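You operate a simulated robot arm through the tools that you are given. There is no shell and no other tool. Be economical: measure what you need, move in short steps, check, and stop when the job is done.

Carry out the task below with a simulated robot arm. There is one attempt and no reset: what you move stays moved.

TASK
Pack the black tea tray on the side counter top. At the end: the silver tea ball is on the black tea tray; the white egg stands on top of the green apple; the cream dumpling stands on top of the brown roll; the grey iron weight is on the black tea tray; whatever was shut is shut again. Leave all else as you found it, and nothing knocked over.
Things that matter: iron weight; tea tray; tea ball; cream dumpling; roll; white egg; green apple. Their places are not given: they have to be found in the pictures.

It is judged by the outcome, as a careful person would: the job done as asked, and still so three seconds after it is handed in. It fails if anything else is knocked over, pushed out of place, dropped, spilled or broken.

THE ROBOT
A 7-joint arm with a two-finger parallel gripper, fixed in place. Base frame: the origin is at the foot of the arm, x ahead of it, y to its left, z up; the work surface is at about z = 0.9. Lengths are in m, angles in degrees, forces in N, time in s.
With the tool pointing down near the work surface it reaches from about 0.24 to 0.68 m from the base axis. Its first joint turns from -66.0 to 66.0 degrees. Payload 2.4 kg.
Tool frame: the origin (TCP) lies between the finger pads and is the grasp point; the fingertips stand 0.03 m ahead of it; z points along the fingers, y is the line along which they close. The gripper opens to 0.094 m. The fingers are 0.028 m wide and 0.01 m thick; the gripper's body (0.05 by 0.096 m) begins 0.055 m behind the TCP.
Orientation is that of the tool frame in the base frame, as a unit quaternion [x, y, z, w]. With the fingers straight down and closing along the base's y, the tool's x points along the base's -x, its y along +y and its z along -z.

THE INTERFACE
- The arm moves only by the tool step_arm. Its argument "commands" is a list of rows, each a list of 3 entries, a list of its own where there are three numbers: the turn, a rotation vector about the base's x, y, z in degrees, then the shift along the base's x, y, z in m, then the gripper command, from -1 (shut) to 1 (fully open), values between in proportion. In form: [[[ax, ay, az], [dx, dy, dz], jaw], ...]. A call has 1 to 20 rows; each row shifts and turns the commanded pose from where the row before left it. A row lasts 0.2 s, in which the tool goes at most 0.05 m and 8.6 degrees; a call with a longer step from one row to the next is refused whole, and so is a gripper value outside its range. A pose out of reach is approached as far as the arm can. The call stops where the force on the tool passes 40 N (or 10 N more than at its start, if that is more) or the arm is blocked; 0.2 s more then pass. The fingers move at their own pace (about 0.153 m/s each) and stop on an object; they squeeze with about 30 N. The grip force told is the motor's: it shows also when the fingers shut on nothing. Time passes only in rows, and 0.2 s behind the last, so rows that do not move let the fingers close. It gives the time, the measured TCP pose, the force on the tool (base axes), the opening and the grip force at its end, in the units of the frame above (readings bear some noise), and new pictures: "show" is both (left out), scene, wrist or none.
- Cameras (640 x 400 px; columns grow to the right, rows downward): "scene" is fixed at [0.0346, 0.4658, 1.4552]; the picture's right is [-0.81, -0.59, 0.00], its down [-0.28, 0.38, -0.88] and it looks along [0.52, -0.71, -0.47] (base axes); focal length 326 px, centre (320, 200). "wrist" rides on the gripper at [-0.037, 0, -0.058] in the tool frame; the picture's right is [0.00, -1.00, 0.00], its down [0.97, 0.00, -0.24] and it looks along [0.24, 0.00, 0.97] (tool axes); focal length 218 px, centre (320, 200).
- point_at(camera, pixels): for up to 12 pixels [column, row] of the newest picture of that camera ("zoom" is the newest enlarged one), the place [x, y, z] in the base frame of the surface seen there, good to about 0.003 m. No time passes.
- enlarge(camera, box): a new picture of the part [left, top, right, bottom] of that camera's present view, enlarged. No time passes.
- sign_off(): hands the job in; it is judged then, once.

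Work in short steps. Measure before you move; look again where a grasp or a placing could have gone wrong, and mend it. You have 80 turns and 120 pictures in all, those below and enlarged ones among them. Open the gripper and draw the arm clear of the work before you hand the job in, unless the task says otherwise; then end with one line.

The tools are called after "Emit:" by a JSON object that holds its "op" and its "data". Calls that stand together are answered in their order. step_arm: Moves the arm, as the interface text tells. Its arguments: {"type":"object","properties":{"commands":{"type":"array","items":{"type":"array"}},"show":{"type":"string","enum":["both","scene","wrist","none"]}},"required":["commands"]} The other tools are called the same way: point_at (camera, pixels) gives the place of the surface under pixels of a picture; enlarge (camera, box) takes an enlarged picture of a part of a camera's view; sign_off () hands the job in.

At the start:

```text
t: 0.0
position: [0.4255, -0.1907, 1.1872]
tool_rot: [0.0, 1.0, 0.0, 0.0]
wrist_force: [0.0, 0.1, -0.3]
finger_gap: 0.0939
gripper_force: 0.0
```

scene: 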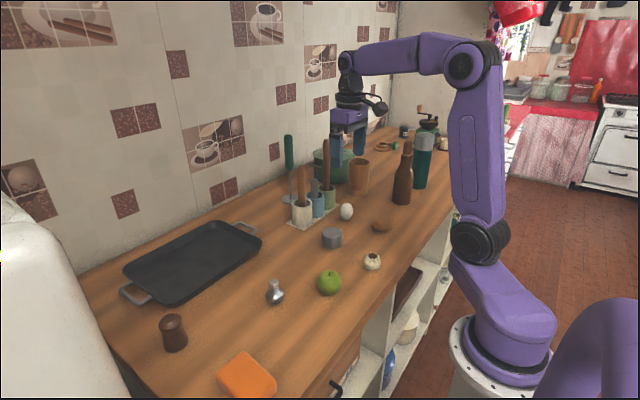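
wrist: 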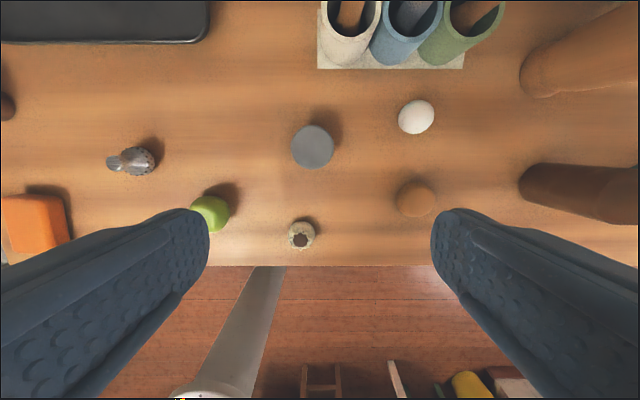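

The pictures show the tea ball (275,292), apple (329,282), dumpling (372,262), weight (332,238), egg (346,211), roll (381,226) and tray (195,262). I'll measure them.

Emit:
{"op": "point_at", "data": {"camera": "wrist", "pixels": [[312, 147], [416, 117], [415, 198], [302, 234], [212, 210], [138, 160], [115, 162], [100, 20], [205, 20], [280, 200], [312, 130], [312, 166]]}}

Emit:
{"op": "point_at", "data": {"camera": "scene", "pixels": [[275, 297], [277, 284], [329, 272], [372, 255], [332, 232], [346, 206], [381, 222], [195, 262], [125, 263], [160, 300], [258, 240], [215, 225]]}}

Emit:
{"op": "enlarge", "data": {"camera": "scene", "box": [240, 180, 440, 305]}}

Emit:
{"op": "enlarge", "data": {"camera": "wrist", "box": [80, 80, 460, 270]}}

```text
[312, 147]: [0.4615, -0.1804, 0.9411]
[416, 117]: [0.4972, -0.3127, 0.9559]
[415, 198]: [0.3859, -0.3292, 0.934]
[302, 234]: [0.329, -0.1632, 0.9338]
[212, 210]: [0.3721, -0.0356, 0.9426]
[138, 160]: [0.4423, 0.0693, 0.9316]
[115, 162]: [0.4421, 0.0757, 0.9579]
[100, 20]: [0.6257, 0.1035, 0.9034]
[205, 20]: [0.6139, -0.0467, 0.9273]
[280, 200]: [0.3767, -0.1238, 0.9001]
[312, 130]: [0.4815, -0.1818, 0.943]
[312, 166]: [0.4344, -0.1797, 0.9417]
```

```text
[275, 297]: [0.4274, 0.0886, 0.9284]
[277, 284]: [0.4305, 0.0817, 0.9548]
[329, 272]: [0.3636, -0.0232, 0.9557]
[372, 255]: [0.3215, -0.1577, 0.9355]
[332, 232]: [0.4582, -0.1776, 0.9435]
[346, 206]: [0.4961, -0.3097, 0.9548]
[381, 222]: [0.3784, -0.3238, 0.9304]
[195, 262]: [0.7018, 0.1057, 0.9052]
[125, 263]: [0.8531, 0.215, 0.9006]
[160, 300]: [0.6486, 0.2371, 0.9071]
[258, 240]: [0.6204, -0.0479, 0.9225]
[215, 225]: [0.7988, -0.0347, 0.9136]
```

```text
3.20 times, centred on (340, 242) of scene
```

zoom: 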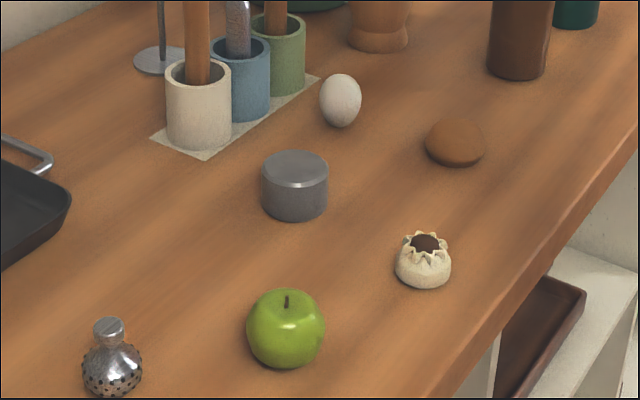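

```text
1.68 times, centred on (270, 175) of wrist
```

zoom: 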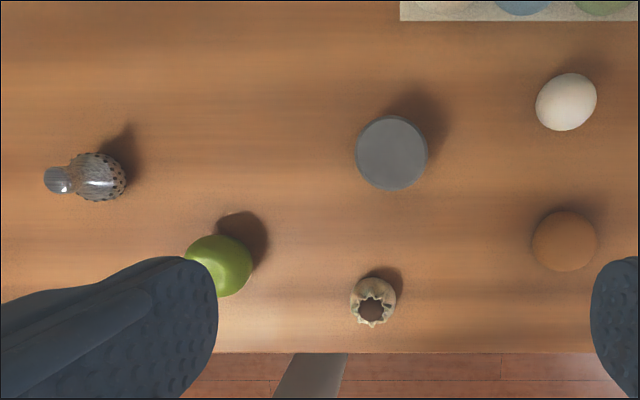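

The weight's centre is about (0.459, -0.181) with its top at 0.943. I'll go above it and look.

Emit:
{"op": "step_arm", "data": {"commands": [[[0, 0, 0], [0.0115, 0.003, -0.045], 1], [[0, 0, 0], [0.011, 0.003, -0.045], 1], [[0, 0, 0], [0.011, 0.0037, -0.045], 1], [[0, 0, 0], [0, 0, -0.03], 1], [[0, 0, 0], [0, 0, 0], 1]]}}

Emit:
{"op": "point_at", "data": {"camera": "scene", "pixels": [[181, 304], [205, 290], [230, 270], [250, 252], [262, 238], [190, 298], [215, 270], [240, 225], [200, 275], [225, 255], [302, 205], [325, 200]]}}

```text
t: 1.2
position: [0.4573, -0.1819, 1.0226]
tool_rot: [0.001, 1.0, 0.0, 0.0]
wrist_force: [-0.4, -0.7, -0.1]
finger_gap: 0.0938
gripper_force: 0.1
```

scene: 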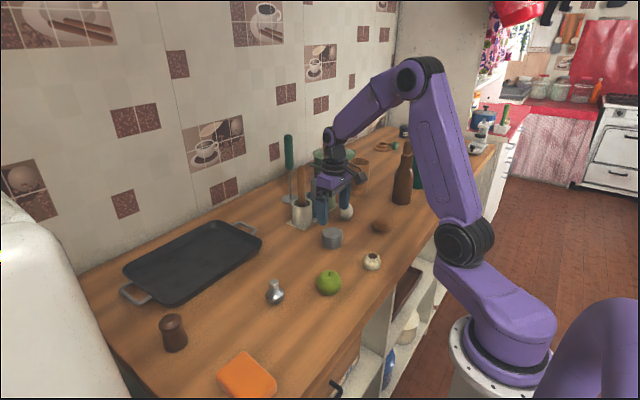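
wrist: 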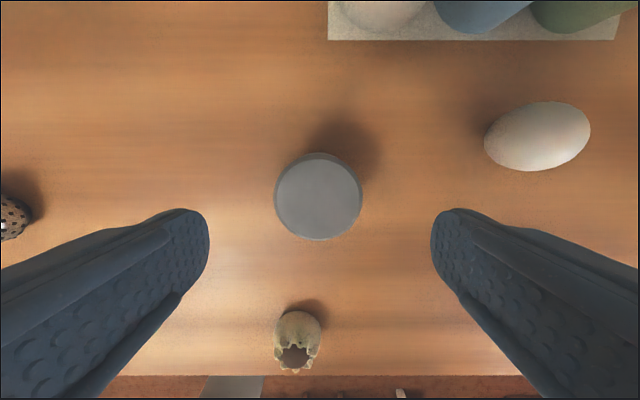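

```text
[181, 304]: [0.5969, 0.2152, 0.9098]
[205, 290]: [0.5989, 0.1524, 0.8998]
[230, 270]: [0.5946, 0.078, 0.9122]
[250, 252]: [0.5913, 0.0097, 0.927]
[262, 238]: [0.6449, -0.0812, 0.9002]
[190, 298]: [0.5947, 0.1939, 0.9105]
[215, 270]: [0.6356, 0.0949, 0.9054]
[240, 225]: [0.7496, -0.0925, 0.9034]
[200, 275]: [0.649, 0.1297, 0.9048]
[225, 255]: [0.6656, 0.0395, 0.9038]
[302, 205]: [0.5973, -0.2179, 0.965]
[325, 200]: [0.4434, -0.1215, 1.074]
```

The weight is centred between the fingers (318,197). I'll descend and grip it.

Emit:
{"op": "step_arm", "data": {"commands": [[[0, 0, 0], [0.0015, 0.0005, -0.045], 1], [[0, 0, 0], [0, 0, -0.0425], 1], [[0, 0, 0], [0, 0, 0], 0.3], [[0, 0, 0], [0, 0, 0], -1], [[0, 0, 0], [0, 0, 0], -1], [[0, 0, 0], [0, 0, 0], -1], [[0, 0, 0], [0, 0, 0.04], -1], [[0, 0, 0], [0, 0, 0.04], -1]]}}

```text
t: 3.0
position: [0.4589, -0.1814, 1.0165]
tool_rot: [0.001, 1.0, 0.0, 0.0]
wrist_force: [-0.4, 0.0, 0.3]
finger_gap: 0.0
gripper_force: 30.0
```

scene: 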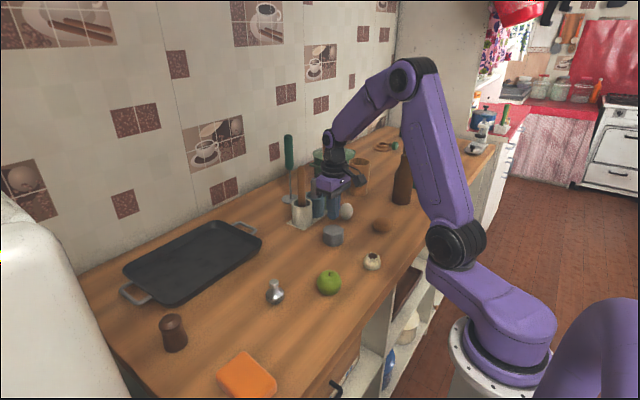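
wrist: 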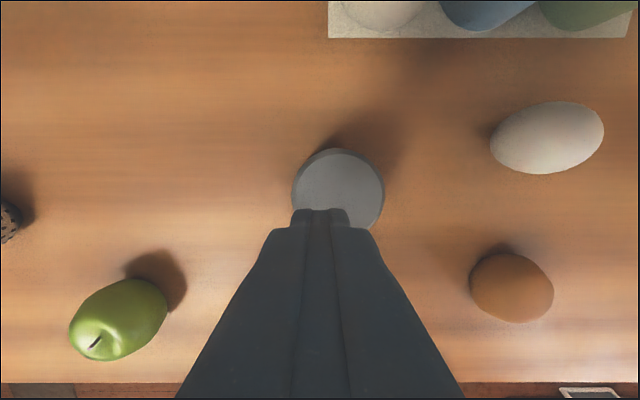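

The fingers closed on nothing: the weight slipped out. I'll check where it sits now.

Emit:
{"op": "enlarge", "data": {"camera": "scene", "box": [290, 190, 410, 265]}}

Emit:
{"op": "point_at", "data": {"camera": "wrist", "pixels": [[338, 152], [297, 190], [380, 190], [338, 180], [338, 200], [310, 165], [370, 165], [338, 148]]}}

```text
5.33 times, centred on (350, 228) of scene
```

zoom: 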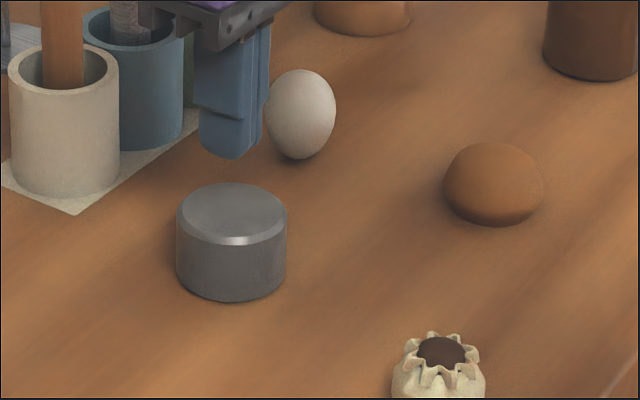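

```text
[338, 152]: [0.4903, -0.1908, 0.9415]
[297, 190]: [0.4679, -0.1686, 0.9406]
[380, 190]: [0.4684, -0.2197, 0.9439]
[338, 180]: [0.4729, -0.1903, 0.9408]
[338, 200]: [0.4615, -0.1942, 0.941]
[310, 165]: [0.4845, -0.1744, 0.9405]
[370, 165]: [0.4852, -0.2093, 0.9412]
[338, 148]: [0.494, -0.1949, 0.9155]
```

The weight is upright at about (0.466, -0.194). I'll back up, open, recentre and look again.

Emit:
{"op": "step_arm", "data": {"commands": [[[0, 0, 0], [0, 0, 0.02], -1], [[0, 0, 0], [0.007, -0.0125, 0], 1], [[0, 0, 0], [0, 0, 0], 1], [[0, 0, 0], [0, 0, 0], 1]], "show": "wrist"}}

Emit:
{"op": "enlarge", "data": {"camera": "wrist", "box": [240, 130, 400, 230]}}

```text
t: 4.0
position: [0.4674, -0.1938, 1.0364]
tool_rot: [0.0, 1.0, 0.0, 0.0]
wrist_force: [0.2, 0.2, 0.2]
finger_gap: 0.094
gripper_force: 0.0
```

wrist: 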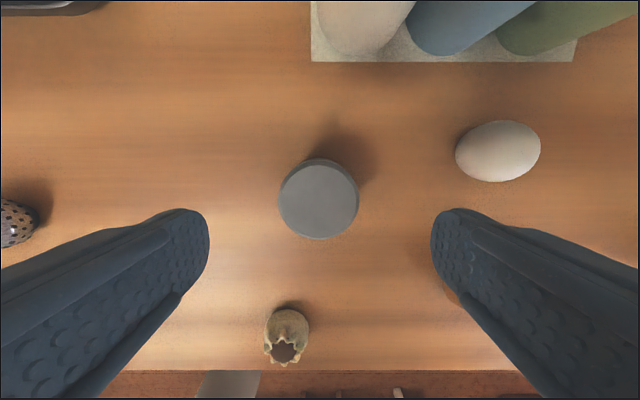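

```text
4.00 times, centred on (320, 180) of wrist
```

zoom: 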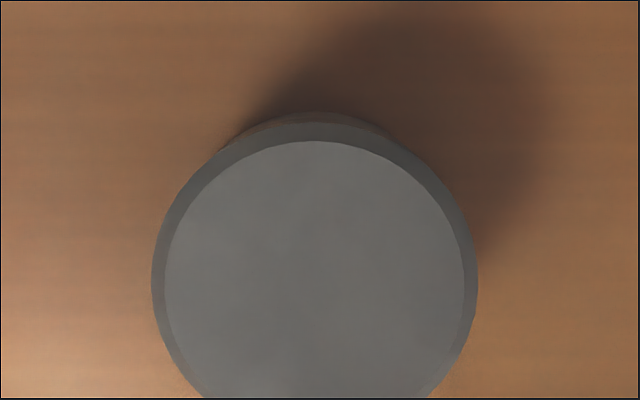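

I'll locate the top-face edges of the weight exactly.

Emit:
{"op": "point_at", "data": {"camera": "wrist", "pixels": [[318, 167], [318, 236], [283, 202], [354, 202], [318, 202], [298, 335]]}}

```text
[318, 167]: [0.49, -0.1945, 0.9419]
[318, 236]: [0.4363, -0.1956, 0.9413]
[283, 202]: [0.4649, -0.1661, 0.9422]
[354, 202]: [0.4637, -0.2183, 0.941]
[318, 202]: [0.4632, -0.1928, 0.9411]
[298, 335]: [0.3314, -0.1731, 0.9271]
```

The centre is (0.4635, -0.193). I'll descend to TCP z 0.932, close, and read before lifting.

Emit:
{"op": "step_arm", "data": {"commands": [[[0, 0, 0], [-0.004, 0.0005, -0.045], 1], [[0, 0, 0], [0, 0, -0.045], 1], [[0, 0, 0], [0, 0, -0.0145], 1], [[0, 0, 0], [0, 0, 0], 0.3], [[0, 0, 0], [0, 0, 0], -1], [[0, 0, 0], [0, 0, 0], -1], [[0, 0, 0], [0, 0, 0], -1]], "show": "wrist"}}

```text
t: 5.6
position: [0.4642, -0.193, 0.9315]
tool_rot: [0.001, 1.0, 0.0, 0.0]
wrist_force: [1.5, -0.7, -0.3]
finger_gap: 0.0596
gripper_force: 29.6
```

wrist: 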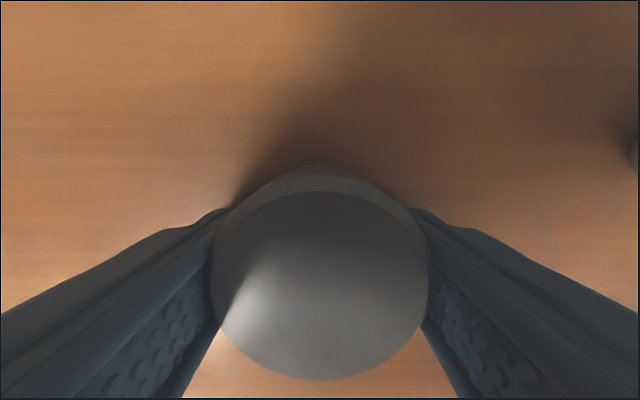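

It is gripped at a gap of 0.0596. I'll lift slowly in small steps.

Emit:
{"op": "step_arm", "data": {"commands": [[[0, 0, 0], [0, 0, 0], -1], [[0, 0, 0], [0, 0, 0.003], -1], [[0, 0, 0], [0, 0, 0.005], -1], [[0, 0, 0], [0, 0, 0.008], -1], [[0, 0, 0], [0, 0, 0.008], -1]], "show": "wrist"}}

```text
t: 6.8
position: [0.4635, -0.1932, 0.9564]
tool_rot: [0.0, 1.0, 0.0, 0.0]
wrist_force: [-0.1, 0.0, -7.5]
finger_gap: 0.0595
gripper_force: 30.0
```

wrist: 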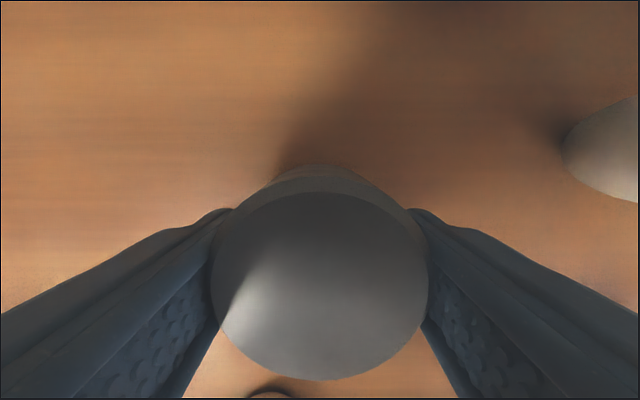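

The weight holds (7.5 N). I'll carry it gently to above the tray at (0.65, 0.04).

Emit:
{"op": "step_arm", "data": {"commands": [[[0, 0, 0], [0, 0, 0.012], -1], [[0, 0, 0], [0, 0.008, 0.015], -1], [[0, 0, 0], [0.006, 0.015, 0.012], -1], [[0, 0, 0], [0.012, 0.015, 0], -1], [[0, 0, 0], [0.012, 0.015, 0], -1], [[0, 0, 0], [0.012, 0.015, 0], -1], [[0, 0, 0], [0.012, 0.015, 0], -1], [[0, 0, 0], [0.012, 0.015, 0], -1], [[0, 0, 0], [0.012, 0.015, 0], -1], [[0, 0, 0], [0.012, 0.015, 0], -1], [[0, 0, 0], [0.012, 0.015, 0], -1], [[0, 0, 0], [0.012, 0.015, 0], -1], [[0, 0, 0], [0.012, 0.015, 0], -1], [[0, 0, 0], [0.012, 0.015, 0], -1], [[0, 0, 0], [0.012, 0.015, 0], -1], [[0, 0, 0], [0.012, 0.015, 0], -1], [[0, 0, 0], [0.012, 0.012, 0], -1], [[0, 0, 0], [0.012, 0.003, 0], -1], [[0, 0, 0], [0.0, 0, 0], -1]]}}

```text
t: 10.8
position: [0.651, 0.0419, 0.994]
tool_rot: [0.0, 1.0, 0.0, 0.001]
wrist_force: [0.4, 1.0, -7.7]
finger_gap: 0.0596
gripper_force: 29.8
```

scene: 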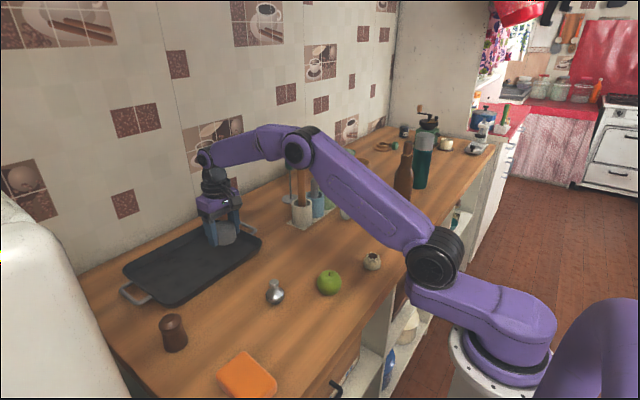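
wrist: 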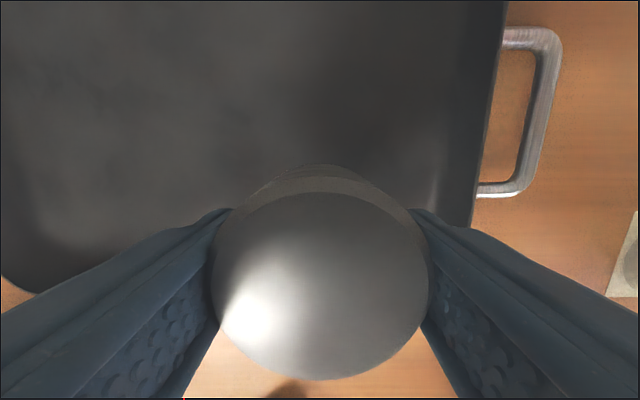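

The weight is above the tray. I'll check the tray edges near it.

Emit:
{"op": "point_at", "data": {"camera": "wrist", "pixels": [[440, 150], [470, 190], [478, 200], [478, 100], [60, 285], [40, 290], [60, 260], [100, 250], [150, 215], [320, 100]]}}

Emit:
{"op": "enlarge", "data": {"camera": "scene", "box": [110, 180, 302, 300]}}

```text
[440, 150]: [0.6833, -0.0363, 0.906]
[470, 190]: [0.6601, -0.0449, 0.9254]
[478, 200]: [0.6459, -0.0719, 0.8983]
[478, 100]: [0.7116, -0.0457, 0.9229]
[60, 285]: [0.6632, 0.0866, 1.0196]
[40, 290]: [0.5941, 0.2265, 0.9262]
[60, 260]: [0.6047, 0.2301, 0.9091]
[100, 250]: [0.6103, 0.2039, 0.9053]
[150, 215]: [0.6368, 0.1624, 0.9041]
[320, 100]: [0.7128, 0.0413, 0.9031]
```

```text
3.33 times, centred on (206, 240) of scene
```

zoom: 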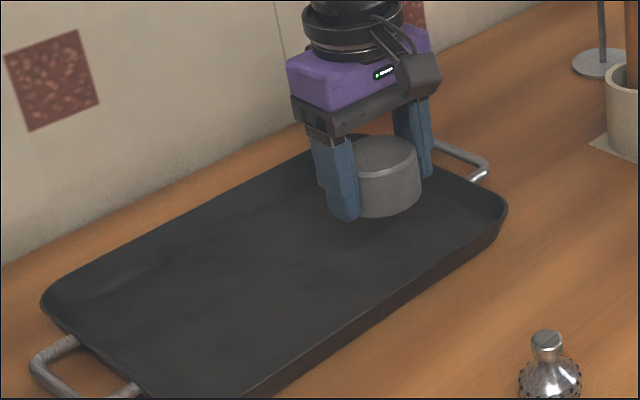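

The tray floor is at 0.904. I'll lower the weight 0.057 m.

Emit:
{"op": "step_arm", "data": {"commands": [[[0, 0, 0], [0, 0.003, -0.015], -1], [[0, 0, 0], [0, 0, -0.02], -1], [[0, 0, 0], [0, 0, -0.012], -1], [[0, 0, 0], [0, 0, -0.007], -1], [[0, 0, 0], [0, 0, -0.003], -1], [[0, 0, 0], [0, 0, 0], -1]], "show": "none"}}

```text
t: 12.2
position: [0.65, 0.0432, 0.9356]
tool_rot: [0.0, 1.0, 0.0, 0.0]
wrist_force: [-0.8, 0.8, -7.8]
finger_gap: 0.0595
gripper_force: 29.9
```

Still carrying the full load, so it isn't touching yet. I'll ease down 1 mm at a time.

Emit:
{"op": "step_arm", "data": {"commands": [[[0, 0, 0], [0, 0, -0.001], -1], [[0, 0, 0], [0, 0, -0.001], -1], [[0, 0, 0], [0, 0, 0], -1]], "show": "none"}}

```text
t: 13.0
position: [0.6501, 0.0445, 0.9355]
tool_rot: [0.0, 1.0, 0.0, 0.0]
wrist_force: [-0.5, 0.9, -4.8]
finger_gap: 0.0593
gripper_force: 29.7
```

It is making contact (force dropped to 4.8 N). One more mm, then release and rise.

Emit:
{"op": "step_arm", "data": {"commands": [[[0, 0, 0], [0, 0, -0.001], -1], [[0, 0, 0], [0, 0, 0], -0.0], [[0, 0, 0], [0, 0, 0], 0.6], [[0, 0, 0], [0, 0, 0], 1], [[0, 0, 0], [0, 0, 0.03], 1], [[0, 0, 0], [0, 0, 0.04], 1], [[0, 0, 0], [0, 0, 0.04], 1], [[0, 0, 0], [0, 0, 0], 1]]}}

```text
t: 14.8
position: [0.6489, 0.0441, 1.0447]
tool_rot: [0.0, 1.0, -0.001, -0.001]
wrist_force: [-0.4, 0.7, 0.0]
finger_gap: 0.0938
gripper_force: 0.1
```

scene: 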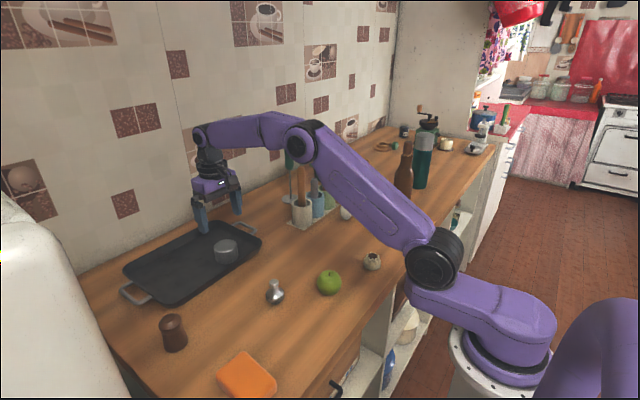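
wrist: 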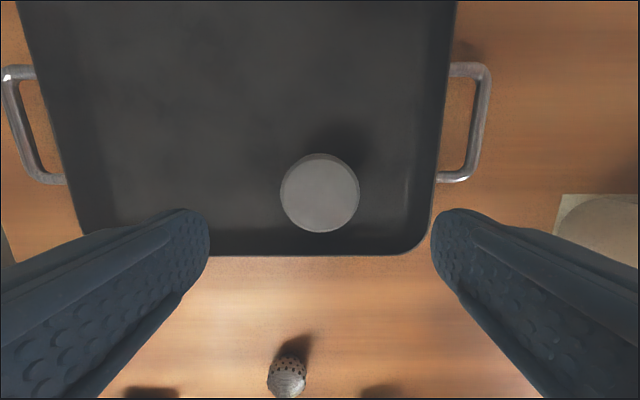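

The weight is settled on the tray. Next I'll move above the tea ball, near (0.438, 0.076).

Emit:
{"op": "step_arm", "data": {"commands": [[[0, 0, 0], [-0.035, 0.006, 0], 1], [[0, 0, 0], [-0.04, 0.006, 0], 1], [[0, 0, 0], [-0.04, 0.006, 0], 1], [[0, 0, 0], [-0.04, 0.006, 0], 1], [[0, 0, 0], [-0.036, 0.005, 0], 1], [[0, 0, 0], [-0.02, 0.003, 0], 1], [[0, 0, 0], [0, 0, 0], 1]]}}

Emit:
{"op": "enlarge", "data": {"camera": "scene", "box": [225, 240, 385, 340]}}

```text
t: 16.4
position: [0.4379, 0.0754, 1.0447]
tool_rot: [0.0, 1.0, 0.0, 0.0]
wrist_force: [-0.1, 0.6, 0.0]
finger_gap: 0.0941
gripper_force: 0.0
```

scene: 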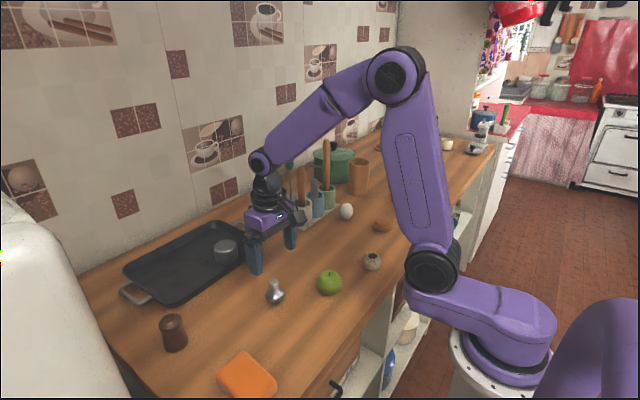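
wrist: 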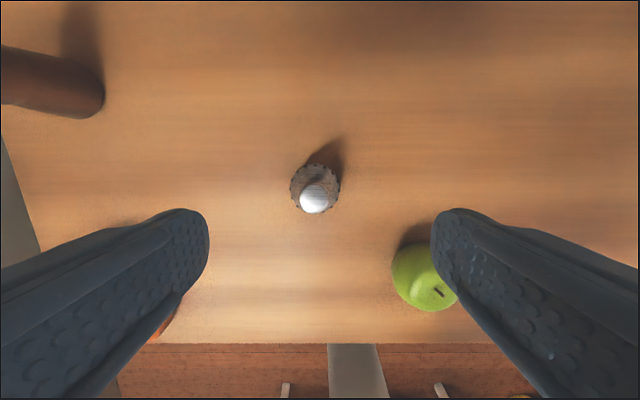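

```text
4.00 times, centred on (305, 290) of scene
```

zoom: 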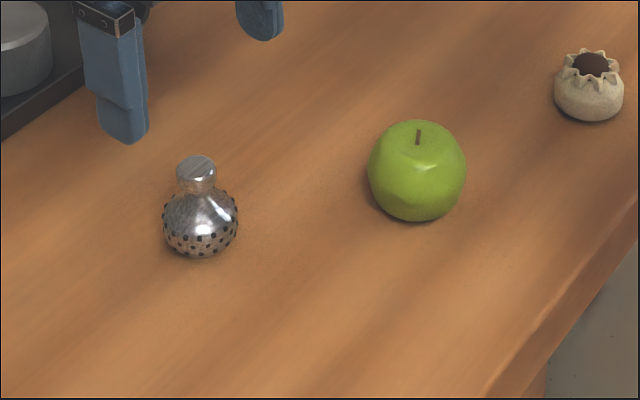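

The tea ball is at (315,190) in the wrist view. I'll measure it.

Emit:
{"op": "point_at", "data": {"camera": "wrist", "pixels": [[293, 188], [337, 188], [313, 199], [313, 208], [313, 190], [315, 168], [425, 278], [440, 292], [395, 275], [420, 310], [415, 247]]}}

Emit:
{"op": "point_at", "data": {"camera": "zoom", "pixels": [[165, 222], [237, 222], [197, 165], [418, 138], [370, 170], [465, 175], [200, 250], [418, 126]]}}

```text
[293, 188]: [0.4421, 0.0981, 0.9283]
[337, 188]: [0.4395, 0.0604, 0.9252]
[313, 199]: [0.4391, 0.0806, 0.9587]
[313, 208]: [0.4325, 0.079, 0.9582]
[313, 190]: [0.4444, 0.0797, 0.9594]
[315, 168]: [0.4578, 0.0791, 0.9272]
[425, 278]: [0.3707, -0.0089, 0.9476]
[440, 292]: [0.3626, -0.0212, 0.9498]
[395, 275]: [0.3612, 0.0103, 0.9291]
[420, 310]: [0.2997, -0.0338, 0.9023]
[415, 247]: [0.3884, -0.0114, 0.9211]
```

```text
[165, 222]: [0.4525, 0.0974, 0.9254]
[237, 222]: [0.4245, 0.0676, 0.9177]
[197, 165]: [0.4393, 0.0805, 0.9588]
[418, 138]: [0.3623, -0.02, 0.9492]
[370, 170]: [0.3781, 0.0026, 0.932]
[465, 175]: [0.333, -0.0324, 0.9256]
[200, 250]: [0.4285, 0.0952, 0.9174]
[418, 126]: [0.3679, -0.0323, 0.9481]
```

The ball's axis is at (0.439, 0.080). I'll descend to z 0.931 and grip.

Emit:
{"op": "step_arm", "data": {"commands": [[[0, 0, 0], [0.001, 0.0045, -0.045], 1], [[0, 0, 0], [0, 0, -0.045], 1], [[0, 0, 0], [0, 0, -0.0235], 1], [[0, 0, 0], [0, 0, 0], 0.3], [[0, 0, 0], [0, 0, 0], -1], [[0, 0, 0], [0, 0, 0], -1], [[0, 0, 0], [0, 0, 0], -1]], "show": "wrist"}}

```text
t: 18.0
position: [0.4395, 0.0801, 0.9299]
tool_rot: [0.0, 1.0, 0.001, 0.0]
wrist_force: [0.1, 0.3, -0.2]
finger_gap: 0.0395
gripper_force: 30.2
```

wrist: 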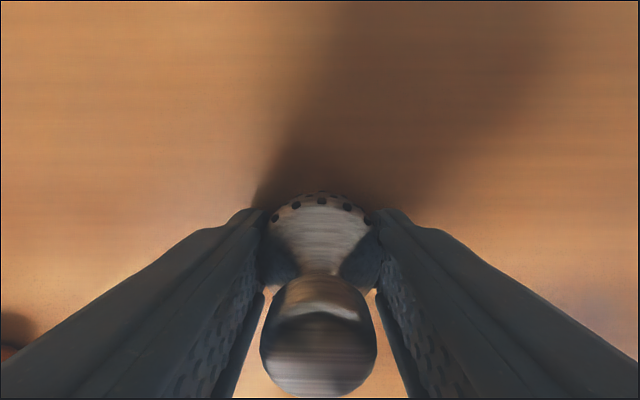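

Gripped at 0.0395. I'll lift and carry it to (0.642, 0.148).

Emit:
{"op": "step_arm", "data": {"commands": [[[0, 0, 0], [0, 0, 0.004], -1], [[0, 0, 0], [0, 0, 0.012], -1], [[0, 0, 0], [0, 0, 0.018], -1], [[0, 0, 0], [0, 0, 0.018], -1], [[0, 0, 0], [0.015, 0.004, 0.012], -1], [[0, 0, 0], [0.02, 0.007, 0], -1], [[0, 0, 0], [0.02, 0.007, 0], -1], [[0, 0, 0], [0.02, 0.007, 0], -1], [[0, 0, 0], [0.02, 0.007, 0], -1], [[0, 0, 0], [0.02, 0.007, 0], -1], [[0, 0, 0], [0.02, 0.007, 0], -1], [[0, 0, 0], [0.02, 0.007, 0], -1], [[0, 0, 0], [0.02, 0.007, 0], -1], [[0, 0, 0], [0.02, 0.007, 0], -1], [[0, 0, 0], [0.007, 0.001, 0], -1], [[0, 0, 0], [0, 0, 0], -1]]}}

```text
t: 21.4
position: [0.6416, 0.1492, 0.9946]
tool_rot: [0.0, 1.0, -0.001, 0.0]
wrist_force: [-0.2, 0.5, -0.8]
finger_gap: 0.0395
gripper_force: 29.8
```

scene: 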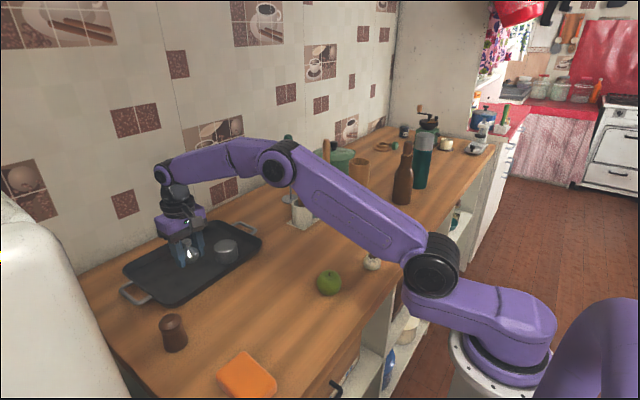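
wrist: 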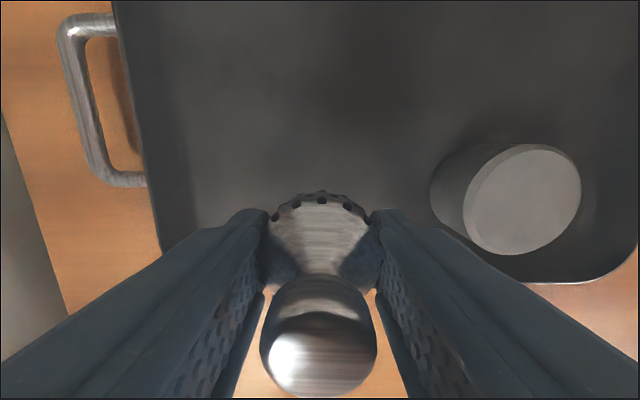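

I'll lower the ball onto the tray, by about 0.060, and read.

Emit:
{"op": "step_arm", "data": {"commands": [[[0, 0, 0], [0, 0, -0.02], -1], [[0, 0, 0], [0, 0, -0.02], -1], [[0, 0, 0], [0, 0, -0.012], -1], [[0, 0, 0], [0, 0, -0.006], -1], [[0, 0, 0], [0, 0, -0.002], -1], [[0, 0, 0], [0, 0, 0], -1]], "show": "none"}}

```text
t: 22.8
position: [0.642, 0.1478, 0.9342]
tool_rot: [0.001, 1.0, 0.0, 0.0]
wrist_force: [-0.3, 0.0, 0.2]
finger_gap: 0.0394
gripper_force: 30.0
```

Emit:
{"op": "step_arm", "data": {"commands": [[[0, 0, 0], [0, 0, -0.001], -1], [[0, 0, 0], [0, 0, 0], -1]], "show": "none"}}

```text
t: 23.4
position: [0.6414, 0.1489, 0.9339]
tool_rot: [0.0, 1.0, 0.0, -0.001]
wrist_force: [-0.9, 0.1, 1.2]
finger_gap: 0.0395
gripper_force: 30.6
```

The upward reaction shows contact. I'll release and rise.

Emit:
{"op": "step_arm", "data": {"commands": [[[0, 0, 0], [0, 0, 0], 0], [[0, 0, 0], [0, 0, 0], 0.5], [[0, 0, 0], [0, 0, 0], 0.8], [[0, 0, 0], [0, 0, 0.03], 0.8], [[0, 0, 0], [0, 0, 0.04], 1], [[0, 0, 0], [0, 0, 0.045], 1], [[0, 0, 0], [0, 0, 0], 1]]}}

```text
t: 25.0
position: [0.6396, 0.1483, 1.0494]
tool_rot: [0.0, 1.0, 0.0, -0.001]
wrist_force: [-0.3, -0.1, -0.4]
finger_gap: 0.0941
gripper_force: 0.1
```

scene: 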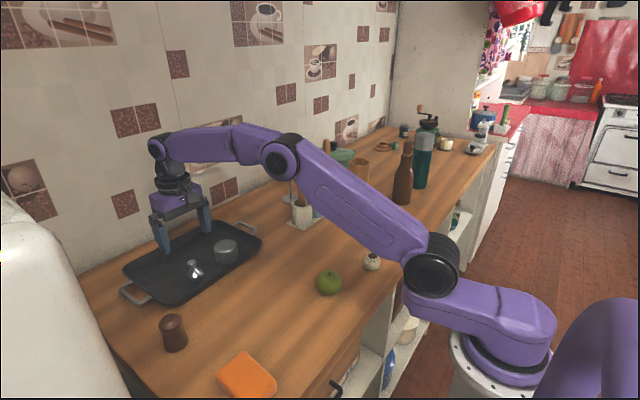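
wrist: 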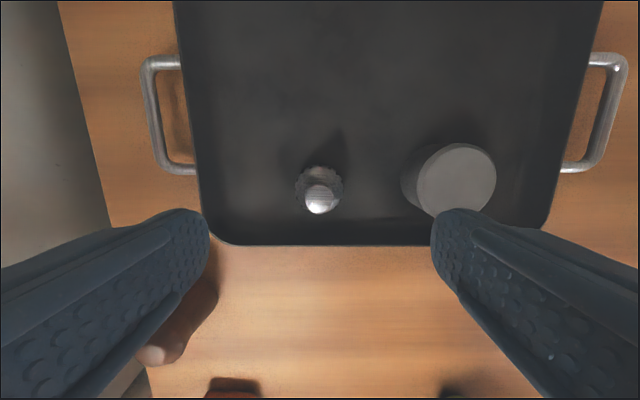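

Both tray items stand. Next I'll move above the dumpling near (0.328, -0.164).

Emit:
{"op": "step_arm", "data": {"commands": [[[0, 0, 0], [-0.03, -0.02, 0.02], 1], [[0, 0, 0], [-0.035, -0.033, 0], 1], [[0, 0, 0], [-0.035, -0.034, 0], 1], [[0, 0, 0], [-0.035, -0.034, 0], 1], [[0, 0, 0], [-0.035, -0.034, 0], 1], [[0, 0, 0], [-0.035, -0.034, 0], 1], [[0, 0, 0], [-0.035, -0.034, 0], 1], [[0, 0, 0], [-0.035, -0.034, 0], 1], [[0, 0, 0], [-0.03, -0.034, -0.02], 1], [[0, 0, 0], [-0.007, -0.021, 0], 1], [[0, 0, 0], [0, 0, 0], 1]]}}

Emit:
{"op": "enlarge", "data": {"camera": "wrist", "box": [240, 140, 560, 340]}}

```text
t: 27.4
position: [0.3302, -0.1641, 1.0494]
tool_rot: [-0.001, 1.0, 0.0, -0.001]
wrist_force: [0.3, 0.3, -0.4]
finger_gap: 0.094
gripper_force: 0.1
```

scene: 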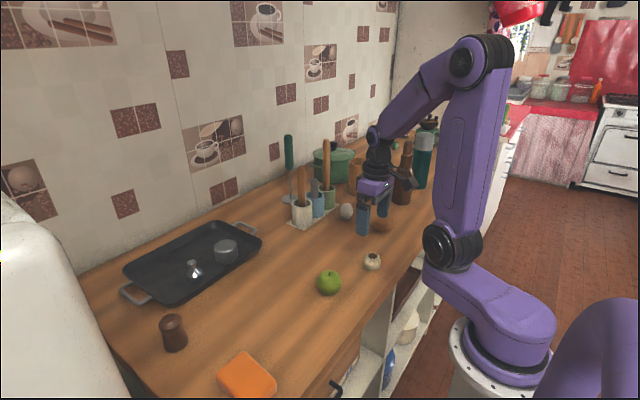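
wrist: 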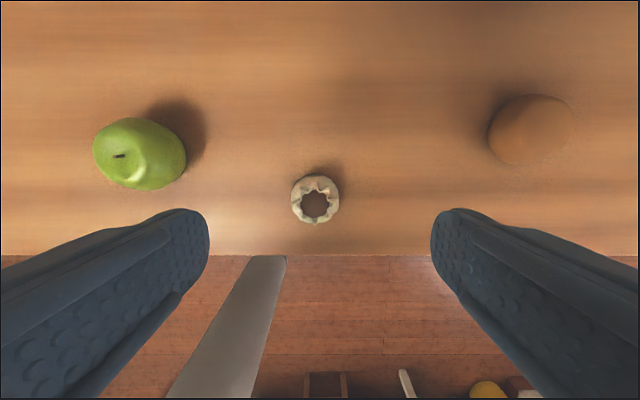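

```text
2.00 times, centred on (400, 240) of wrist
```

zoom: 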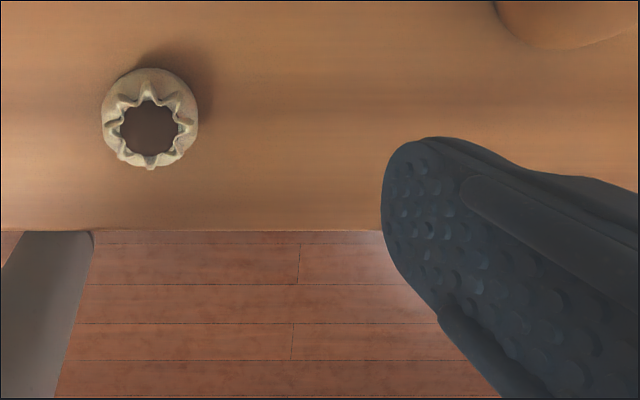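

Emit:
{"op": "point_at", "data": {"camera": "wrist", "pixels": [[293, 200], [338, 200], [315, 204], [315, 178], [315, 220], [300, 190], [330, 190], [533, 128], [490, 135], [568, 120], [535, 98], [525, 160]]}}

Emit:
{"op": "enlarge", "data": {"camera": "scene", "box": [330, 200, 410, 280]}}

```text
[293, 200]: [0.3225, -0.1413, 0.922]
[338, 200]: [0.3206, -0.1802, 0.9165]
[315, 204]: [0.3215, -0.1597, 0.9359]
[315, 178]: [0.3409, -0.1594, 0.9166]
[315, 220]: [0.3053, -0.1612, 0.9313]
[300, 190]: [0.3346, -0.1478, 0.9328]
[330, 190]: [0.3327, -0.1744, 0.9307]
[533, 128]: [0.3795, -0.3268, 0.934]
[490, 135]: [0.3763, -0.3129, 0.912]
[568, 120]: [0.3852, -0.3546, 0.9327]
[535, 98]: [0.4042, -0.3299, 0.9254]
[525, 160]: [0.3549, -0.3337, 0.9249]
```

```text
5.00 times, centred on (370, 240) of scene
```

zoom: 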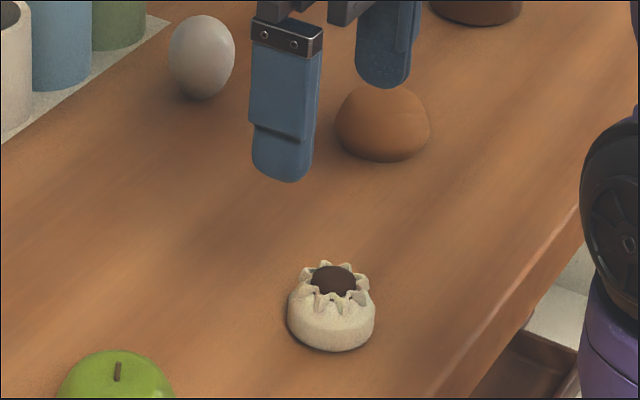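

The dumpling's centre is (0.3215, -0.1605), about 0.04 wide. I'll grip slightly high, at TCP 0.937, so the tips stay clear of the roll later.

Emit:
{"op": "step_arm", "data": {"commands": [[[0, 0, 0], [-0.0085, 0.0035, -0.045], 1], [[0, 0, 0], [0, 0, -0.045], 1], [[0, 0, 0], [0, 0, -0.0225], 0.6], [[0, 0, 0], [0, 0, 0], 0.2], [[0, 0, 0], [0, 0, 0], -1], [[0, 0, 0], [0, 0, 0], -1], [[0, 0, 0], [0, 0, 0], -1]]}}

```text
t: 29.0
position: [0.3212, -0.1604, 0.935]
tool_rot: [0.001, 1.0, 0.0, 0.0]
wrist_force: [0.2, 0.0, -0.4]
finger_gap: 0.044
gripper_force: 5.9
```

scene: 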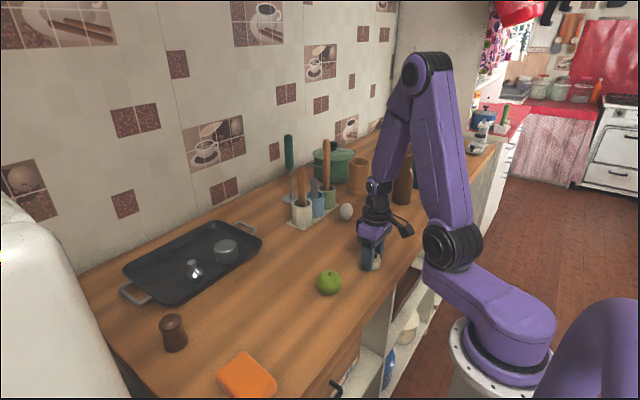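
wrist: 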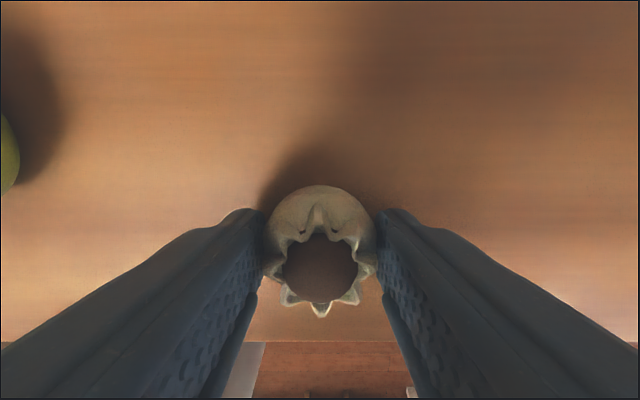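

The grip force reads only 5.9, so I'll wait and reread.

Emit:
{"op": "step_arm", "data": {"commands": [[[0, 0, 0], [0, 0, 0], -1]], "show": "none"}}

```text
t: 29.4
position: [0.3214, -0.1601, 0.9361]
tool_rot: [0.0, 1.0, 0.0, 0.0]
wrist_force: [-0.2, 0.0, 0.2]
finger_gap: 0.0439
gripper_force: 6.2
```

Stable. I'll lift gently and go towards the roll at height.

Emit:
{"op": "step_arm", "data": {"commands": [[[0, 0, 0], [0, 0, 0.004], -1], [[0, 0, 0], [0, 0, 0.01], -1], [[0, 0, 0], [0, 0, 0.02], -1], [[0, 0, 0], [0, 0, 0.03], -1], [[0, 0, 0], [0, 0, 0.03], -1], [[0, 0, 0], [0, 0, 0.01], -1], [[0, 0, 0], [0, 0, 0], -1]]}}

Emit:
{"op": "enlarge", "data": {"camera": "scene", "box": [330, 170, 430, 270]}}

```text
t: 31.0
position: [0.3216, -0.1615, 1.0401]
tool_rot: [-0.001, 1.0, 0.0, 0.0]
wrist_force: [0.0, -0.3, 0.7]
finger_gap: 0.0438
gripper_force: 5.8
```

scene: 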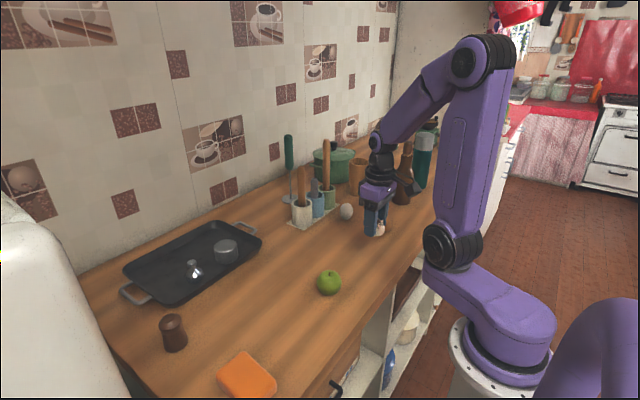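
wrist: 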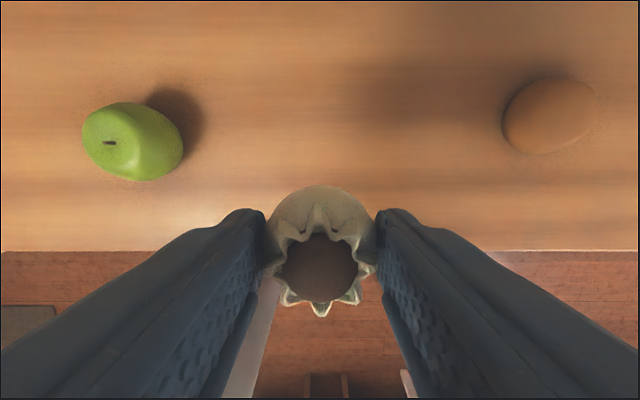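

```text
4.00 times, centred on (380, 220) of scene
```

zoom: 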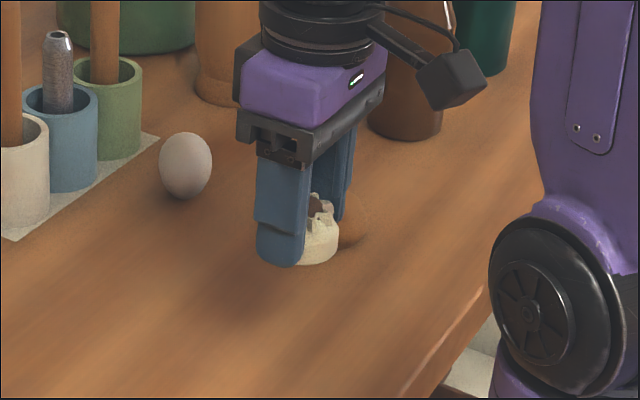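

The dumpling is held. I'll move to y≈-0.332 with x short of the roll, to see the roll unobstructed.

Emit:
{"op": "step_arm", "data": {"commands": [[[0, 0, 0], [0, -0.02, 0], -1], [[0, 0, 0], [0, -0.03, 0], -1], [[0, 0, 0], [0, -0.03, 0], -1], [[0, 0, 0], [0, -0.03, 0], -1], [[0, 0, 0], [0, -0.03, 0], -1], [[0, 0, 0], [0, -0.025, 0], -1], [[0, 0, 0], [0, -0.006, 0], -1], [[0, 0, 0], [0, 0, 0], -1]], "show": "wrist"}}

Emit:
{"op": "enlarge", "data": {"camera": "wrist", "box": [240, 80, 400, 180]}}

Emit:
{"op": "enlarge", "data": {"camera": "scene", "box": [340, 190, 420, 240]}}

```text
t: 32.8
position: [0.3217, -0.333, 1.04]
tool_rot: [-0.001, 1.0, 0.001, 0.0]
wrist_force: [0.5, 0.4, 0.1]
finger_gap: 0.044
gripper_force: 6.1
```

wrist: 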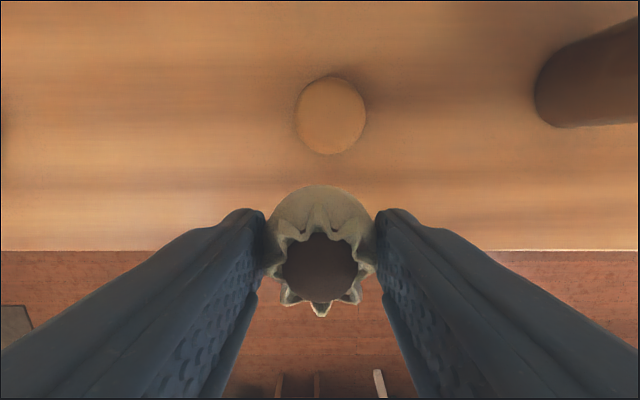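

```text
4.00 times, centred on (320, 130) of wrist
```

zoom: 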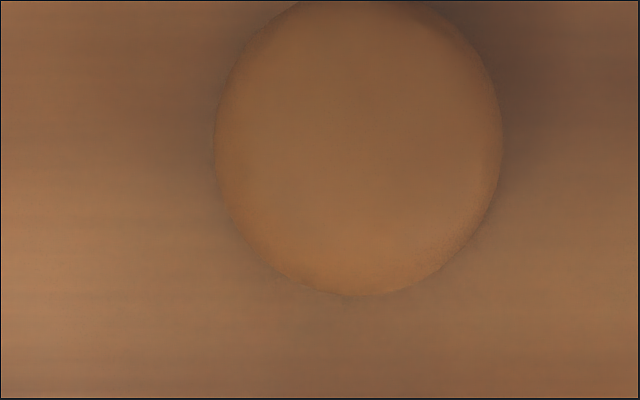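

```text
8.00 times, centred on (380, 215) of scene
```

zoom: 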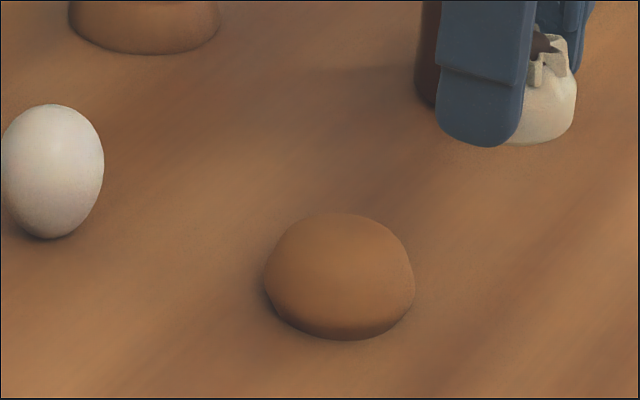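

I'll measure the roll's profile along column 330 and row 115.

Emit:
{"op": "point_at", "data": {"camera": "wrist", "pixels": [[330, 79], [330, 85], [330, 95], [330, 115], [330, 130], [330, 142], [330, 150], [297, 115], [303, 115], [315, 115], [350, 115], [362, 115]]}}

Emit:
{"op": "point_at", "data": {"camera": "zoom", "pixels": [[340, 216], [340, 230], [340, 250], [340, 270], [340, 290], [340, 310], [290, 240], [390, 240], [275, 270], [405, 270], [300, 225], [380, 225]]}}

```text
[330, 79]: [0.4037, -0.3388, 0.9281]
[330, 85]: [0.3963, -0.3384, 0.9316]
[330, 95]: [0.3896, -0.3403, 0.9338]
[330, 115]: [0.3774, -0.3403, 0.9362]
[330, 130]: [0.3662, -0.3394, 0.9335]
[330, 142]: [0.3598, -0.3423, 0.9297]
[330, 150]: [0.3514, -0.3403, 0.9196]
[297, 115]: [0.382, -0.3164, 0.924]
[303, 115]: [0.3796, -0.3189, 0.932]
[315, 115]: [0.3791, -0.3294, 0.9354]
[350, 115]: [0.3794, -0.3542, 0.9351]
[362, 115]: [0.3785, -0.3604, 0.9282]
```

```text
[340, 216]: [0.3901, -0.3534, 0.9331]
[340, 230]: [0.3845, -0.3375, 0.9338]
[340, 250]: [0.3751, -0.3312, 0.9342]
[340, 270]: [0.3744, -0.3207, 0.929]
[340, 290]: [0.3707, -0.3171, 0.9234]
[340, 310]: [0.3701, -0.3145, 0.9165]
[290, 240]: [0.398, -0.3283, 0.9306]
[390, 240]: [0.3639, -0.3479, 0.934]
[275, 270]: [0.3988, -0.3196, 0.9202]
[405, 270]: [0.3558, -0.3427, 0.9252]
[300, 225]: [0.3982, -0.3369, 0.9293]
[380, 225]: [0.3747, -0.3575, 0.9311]
```

The roll's centre is (0.379, -0.3385) with its top at 0.936. I'll move above it and lower to TCP about 0.974.

Emit:
{"op": "step_arm", "data": {"commands": [[[0, 0, 0], [0.02, -0.002, 0], -1], [[0, 0, 0], [0.025, -0.002, 0], -1], [[0, 0, 0], [0.0123, -0.0015, 0], -1], [[0, 0, 0], [0, 0, -0.02], -1], [[0, 0, 0], [0, 0, -0.02], -1], [[0, 0, 0], [0, 0, -0.015], -1], [[0, 0, 0], [0, 0, -0.007], -1], [[0, 0, 0], [0, 0, -0.003], -1], [[0, 0, 0], [0, 0, 0], -1]]}}

Emit:
{"op": "enlarge", "data": {"camera": "scene", "box": [340, 180, 420, 240]}}

```text
t: 34.8
position: [0.3784, -0.3384, 0.975]
tool_rot: [0.0, 1.0, 0.001, 0.0]
wrist_force: [-0.9, -0.9, 0.3]
finger_gap: 0.044
gripper_force: 6.0
```

scene: 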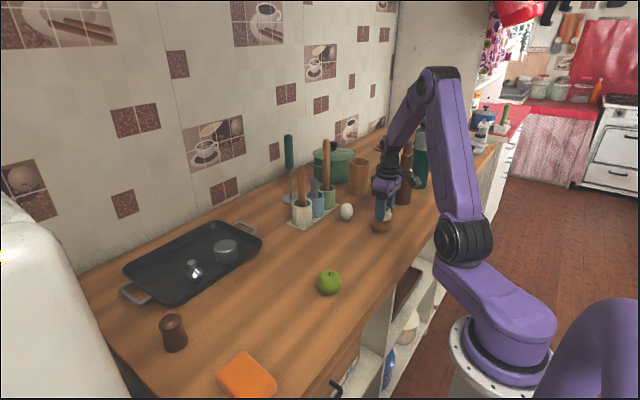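
wrist: 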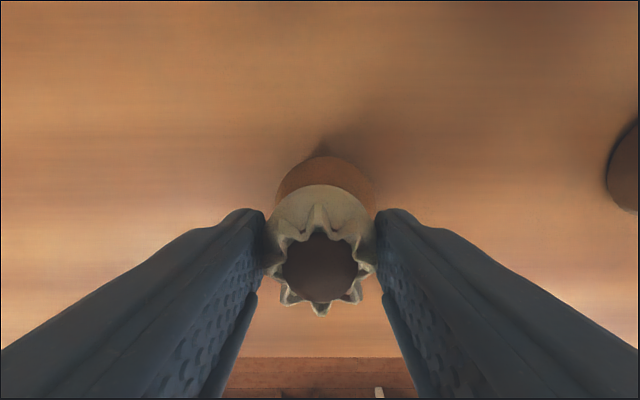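

```text
6.67 times, centred on (380, 210) of scene
```

zoom: 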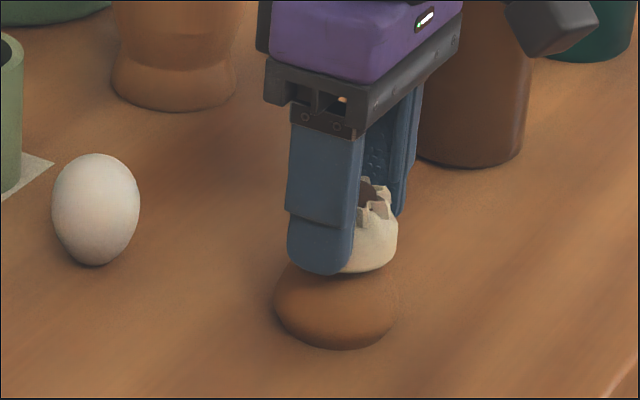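

I'll check the lateral alignment against the roll.

Emit:
{"op": "enlarge", "data": {"camera": "wrist", "box": [240, 140, 400, 240]}}

```text
4.00 times, centred on (320, 190) of wrist
```

zoom: 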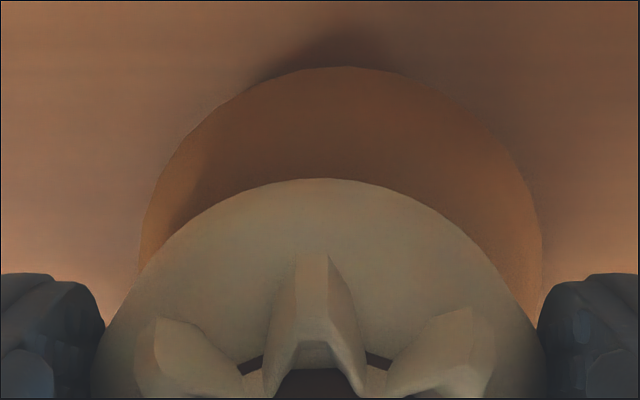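

The roll is about 2 mm further to -y. I'll correct and lower by millimetres.

Emit:
{"op": "step_arm", "data": {"commands": [[[0, 0, 0], [0.0005, -0.002, 0], -1], [[0, 0, 0], [0, 0, -0.001], -1], [[0, 0, 0], [0, 0, -0.001], -1], [[0, 0, 0], [0, 0, 0], -1]], "show": "none"}}

```text
t: 35.8
position: [0.3787, -0.3395, 0.9731]
tool_rot: [0.0, 1.0, 0.0, -0.001]
wrist_force: [0.0, -0.3, -0.1]
finger_gap: 0.0442
gripper_force: 6.3
```

Emit:
{"op": "step_arm", "data": {"commands": [[[0, 0, 0], [0, 0, -0.001], -1], [[0, 0, 0], [0, 0, 0], -1]], "show": "none"}}

Emit:
{"op": "enlarge", "data": {"camera": "scene", "box": [360, 195, 408, 240]}}

```text
t: 36.4
position: [0.3781, -0.3388, 0.9732]
tool_rot: [0.0, 1.0, 0.0, 0.0]
wrist_force: [-0.7, -0.6, 0.8]
finger_gap: 0.0438
gripper_force: 6.2
```

```text
8.89 times, centred on (384, 218) of scene
```

zoom: 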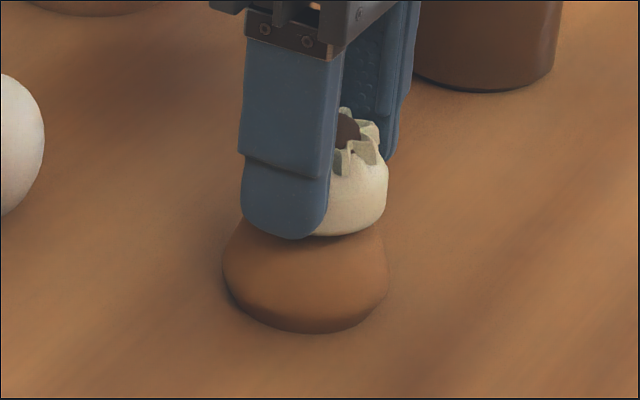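

The scene view suggests the roll's centre is about 3 mm further in +x. I'll rise a little, shift and lower again.

Emit:
{"op": "step_arm", "data": {"commands": [[[0, 0, 0], [0, 0, 0.003], -1], [[0, 0, 0], [0.003, 0.0, 0], -1], [[0, 0, 0], [0, 0, -0.003], -1], [[0, 0, 0], [0, 0, -0.001], -1], [[0, 0, 0], [0, 0, 0], -1]], "show": "none"}}

Emit:
{"op": "enlarge", "data": {"camera": "scene", "box": [360, 195, 408, 240]}}

```text
t: 37.6
position: [0.381, -0.3391, 0.9708]
tool_rot: [0.0, 1.0, 0.0, 0.0]
wrist_force: [0.5, 0.6, 0.1]
finger_gap: 0.044
gripper_force: 6.3
```

```text
8.89 times, centred on (384, 218) of scene
```

zoom: 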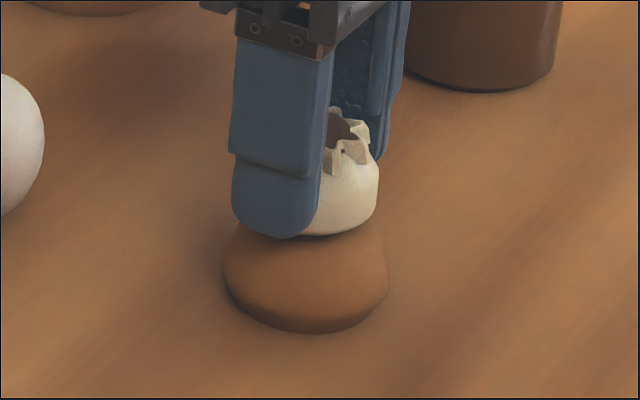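

The alignment looks centred now. I'll lower until contact.

Emit:
{"op": "step_arm", "data": {"commands": [[[0, 0, 0], [0, 0, -0.001], -1], [[0, 0, 0], [0, 0, 0], -1]], "show": "none"}}

```text
t: 38.2
position: [0.3816, -0.3399, 0.9699]
tool_rot: [0.001, 1.0, 0.0, 0.0]
wrist_force: [-0.9, -0.6, -0.8]
finger_gap: 0.0438
gripper_force: 5.8
```

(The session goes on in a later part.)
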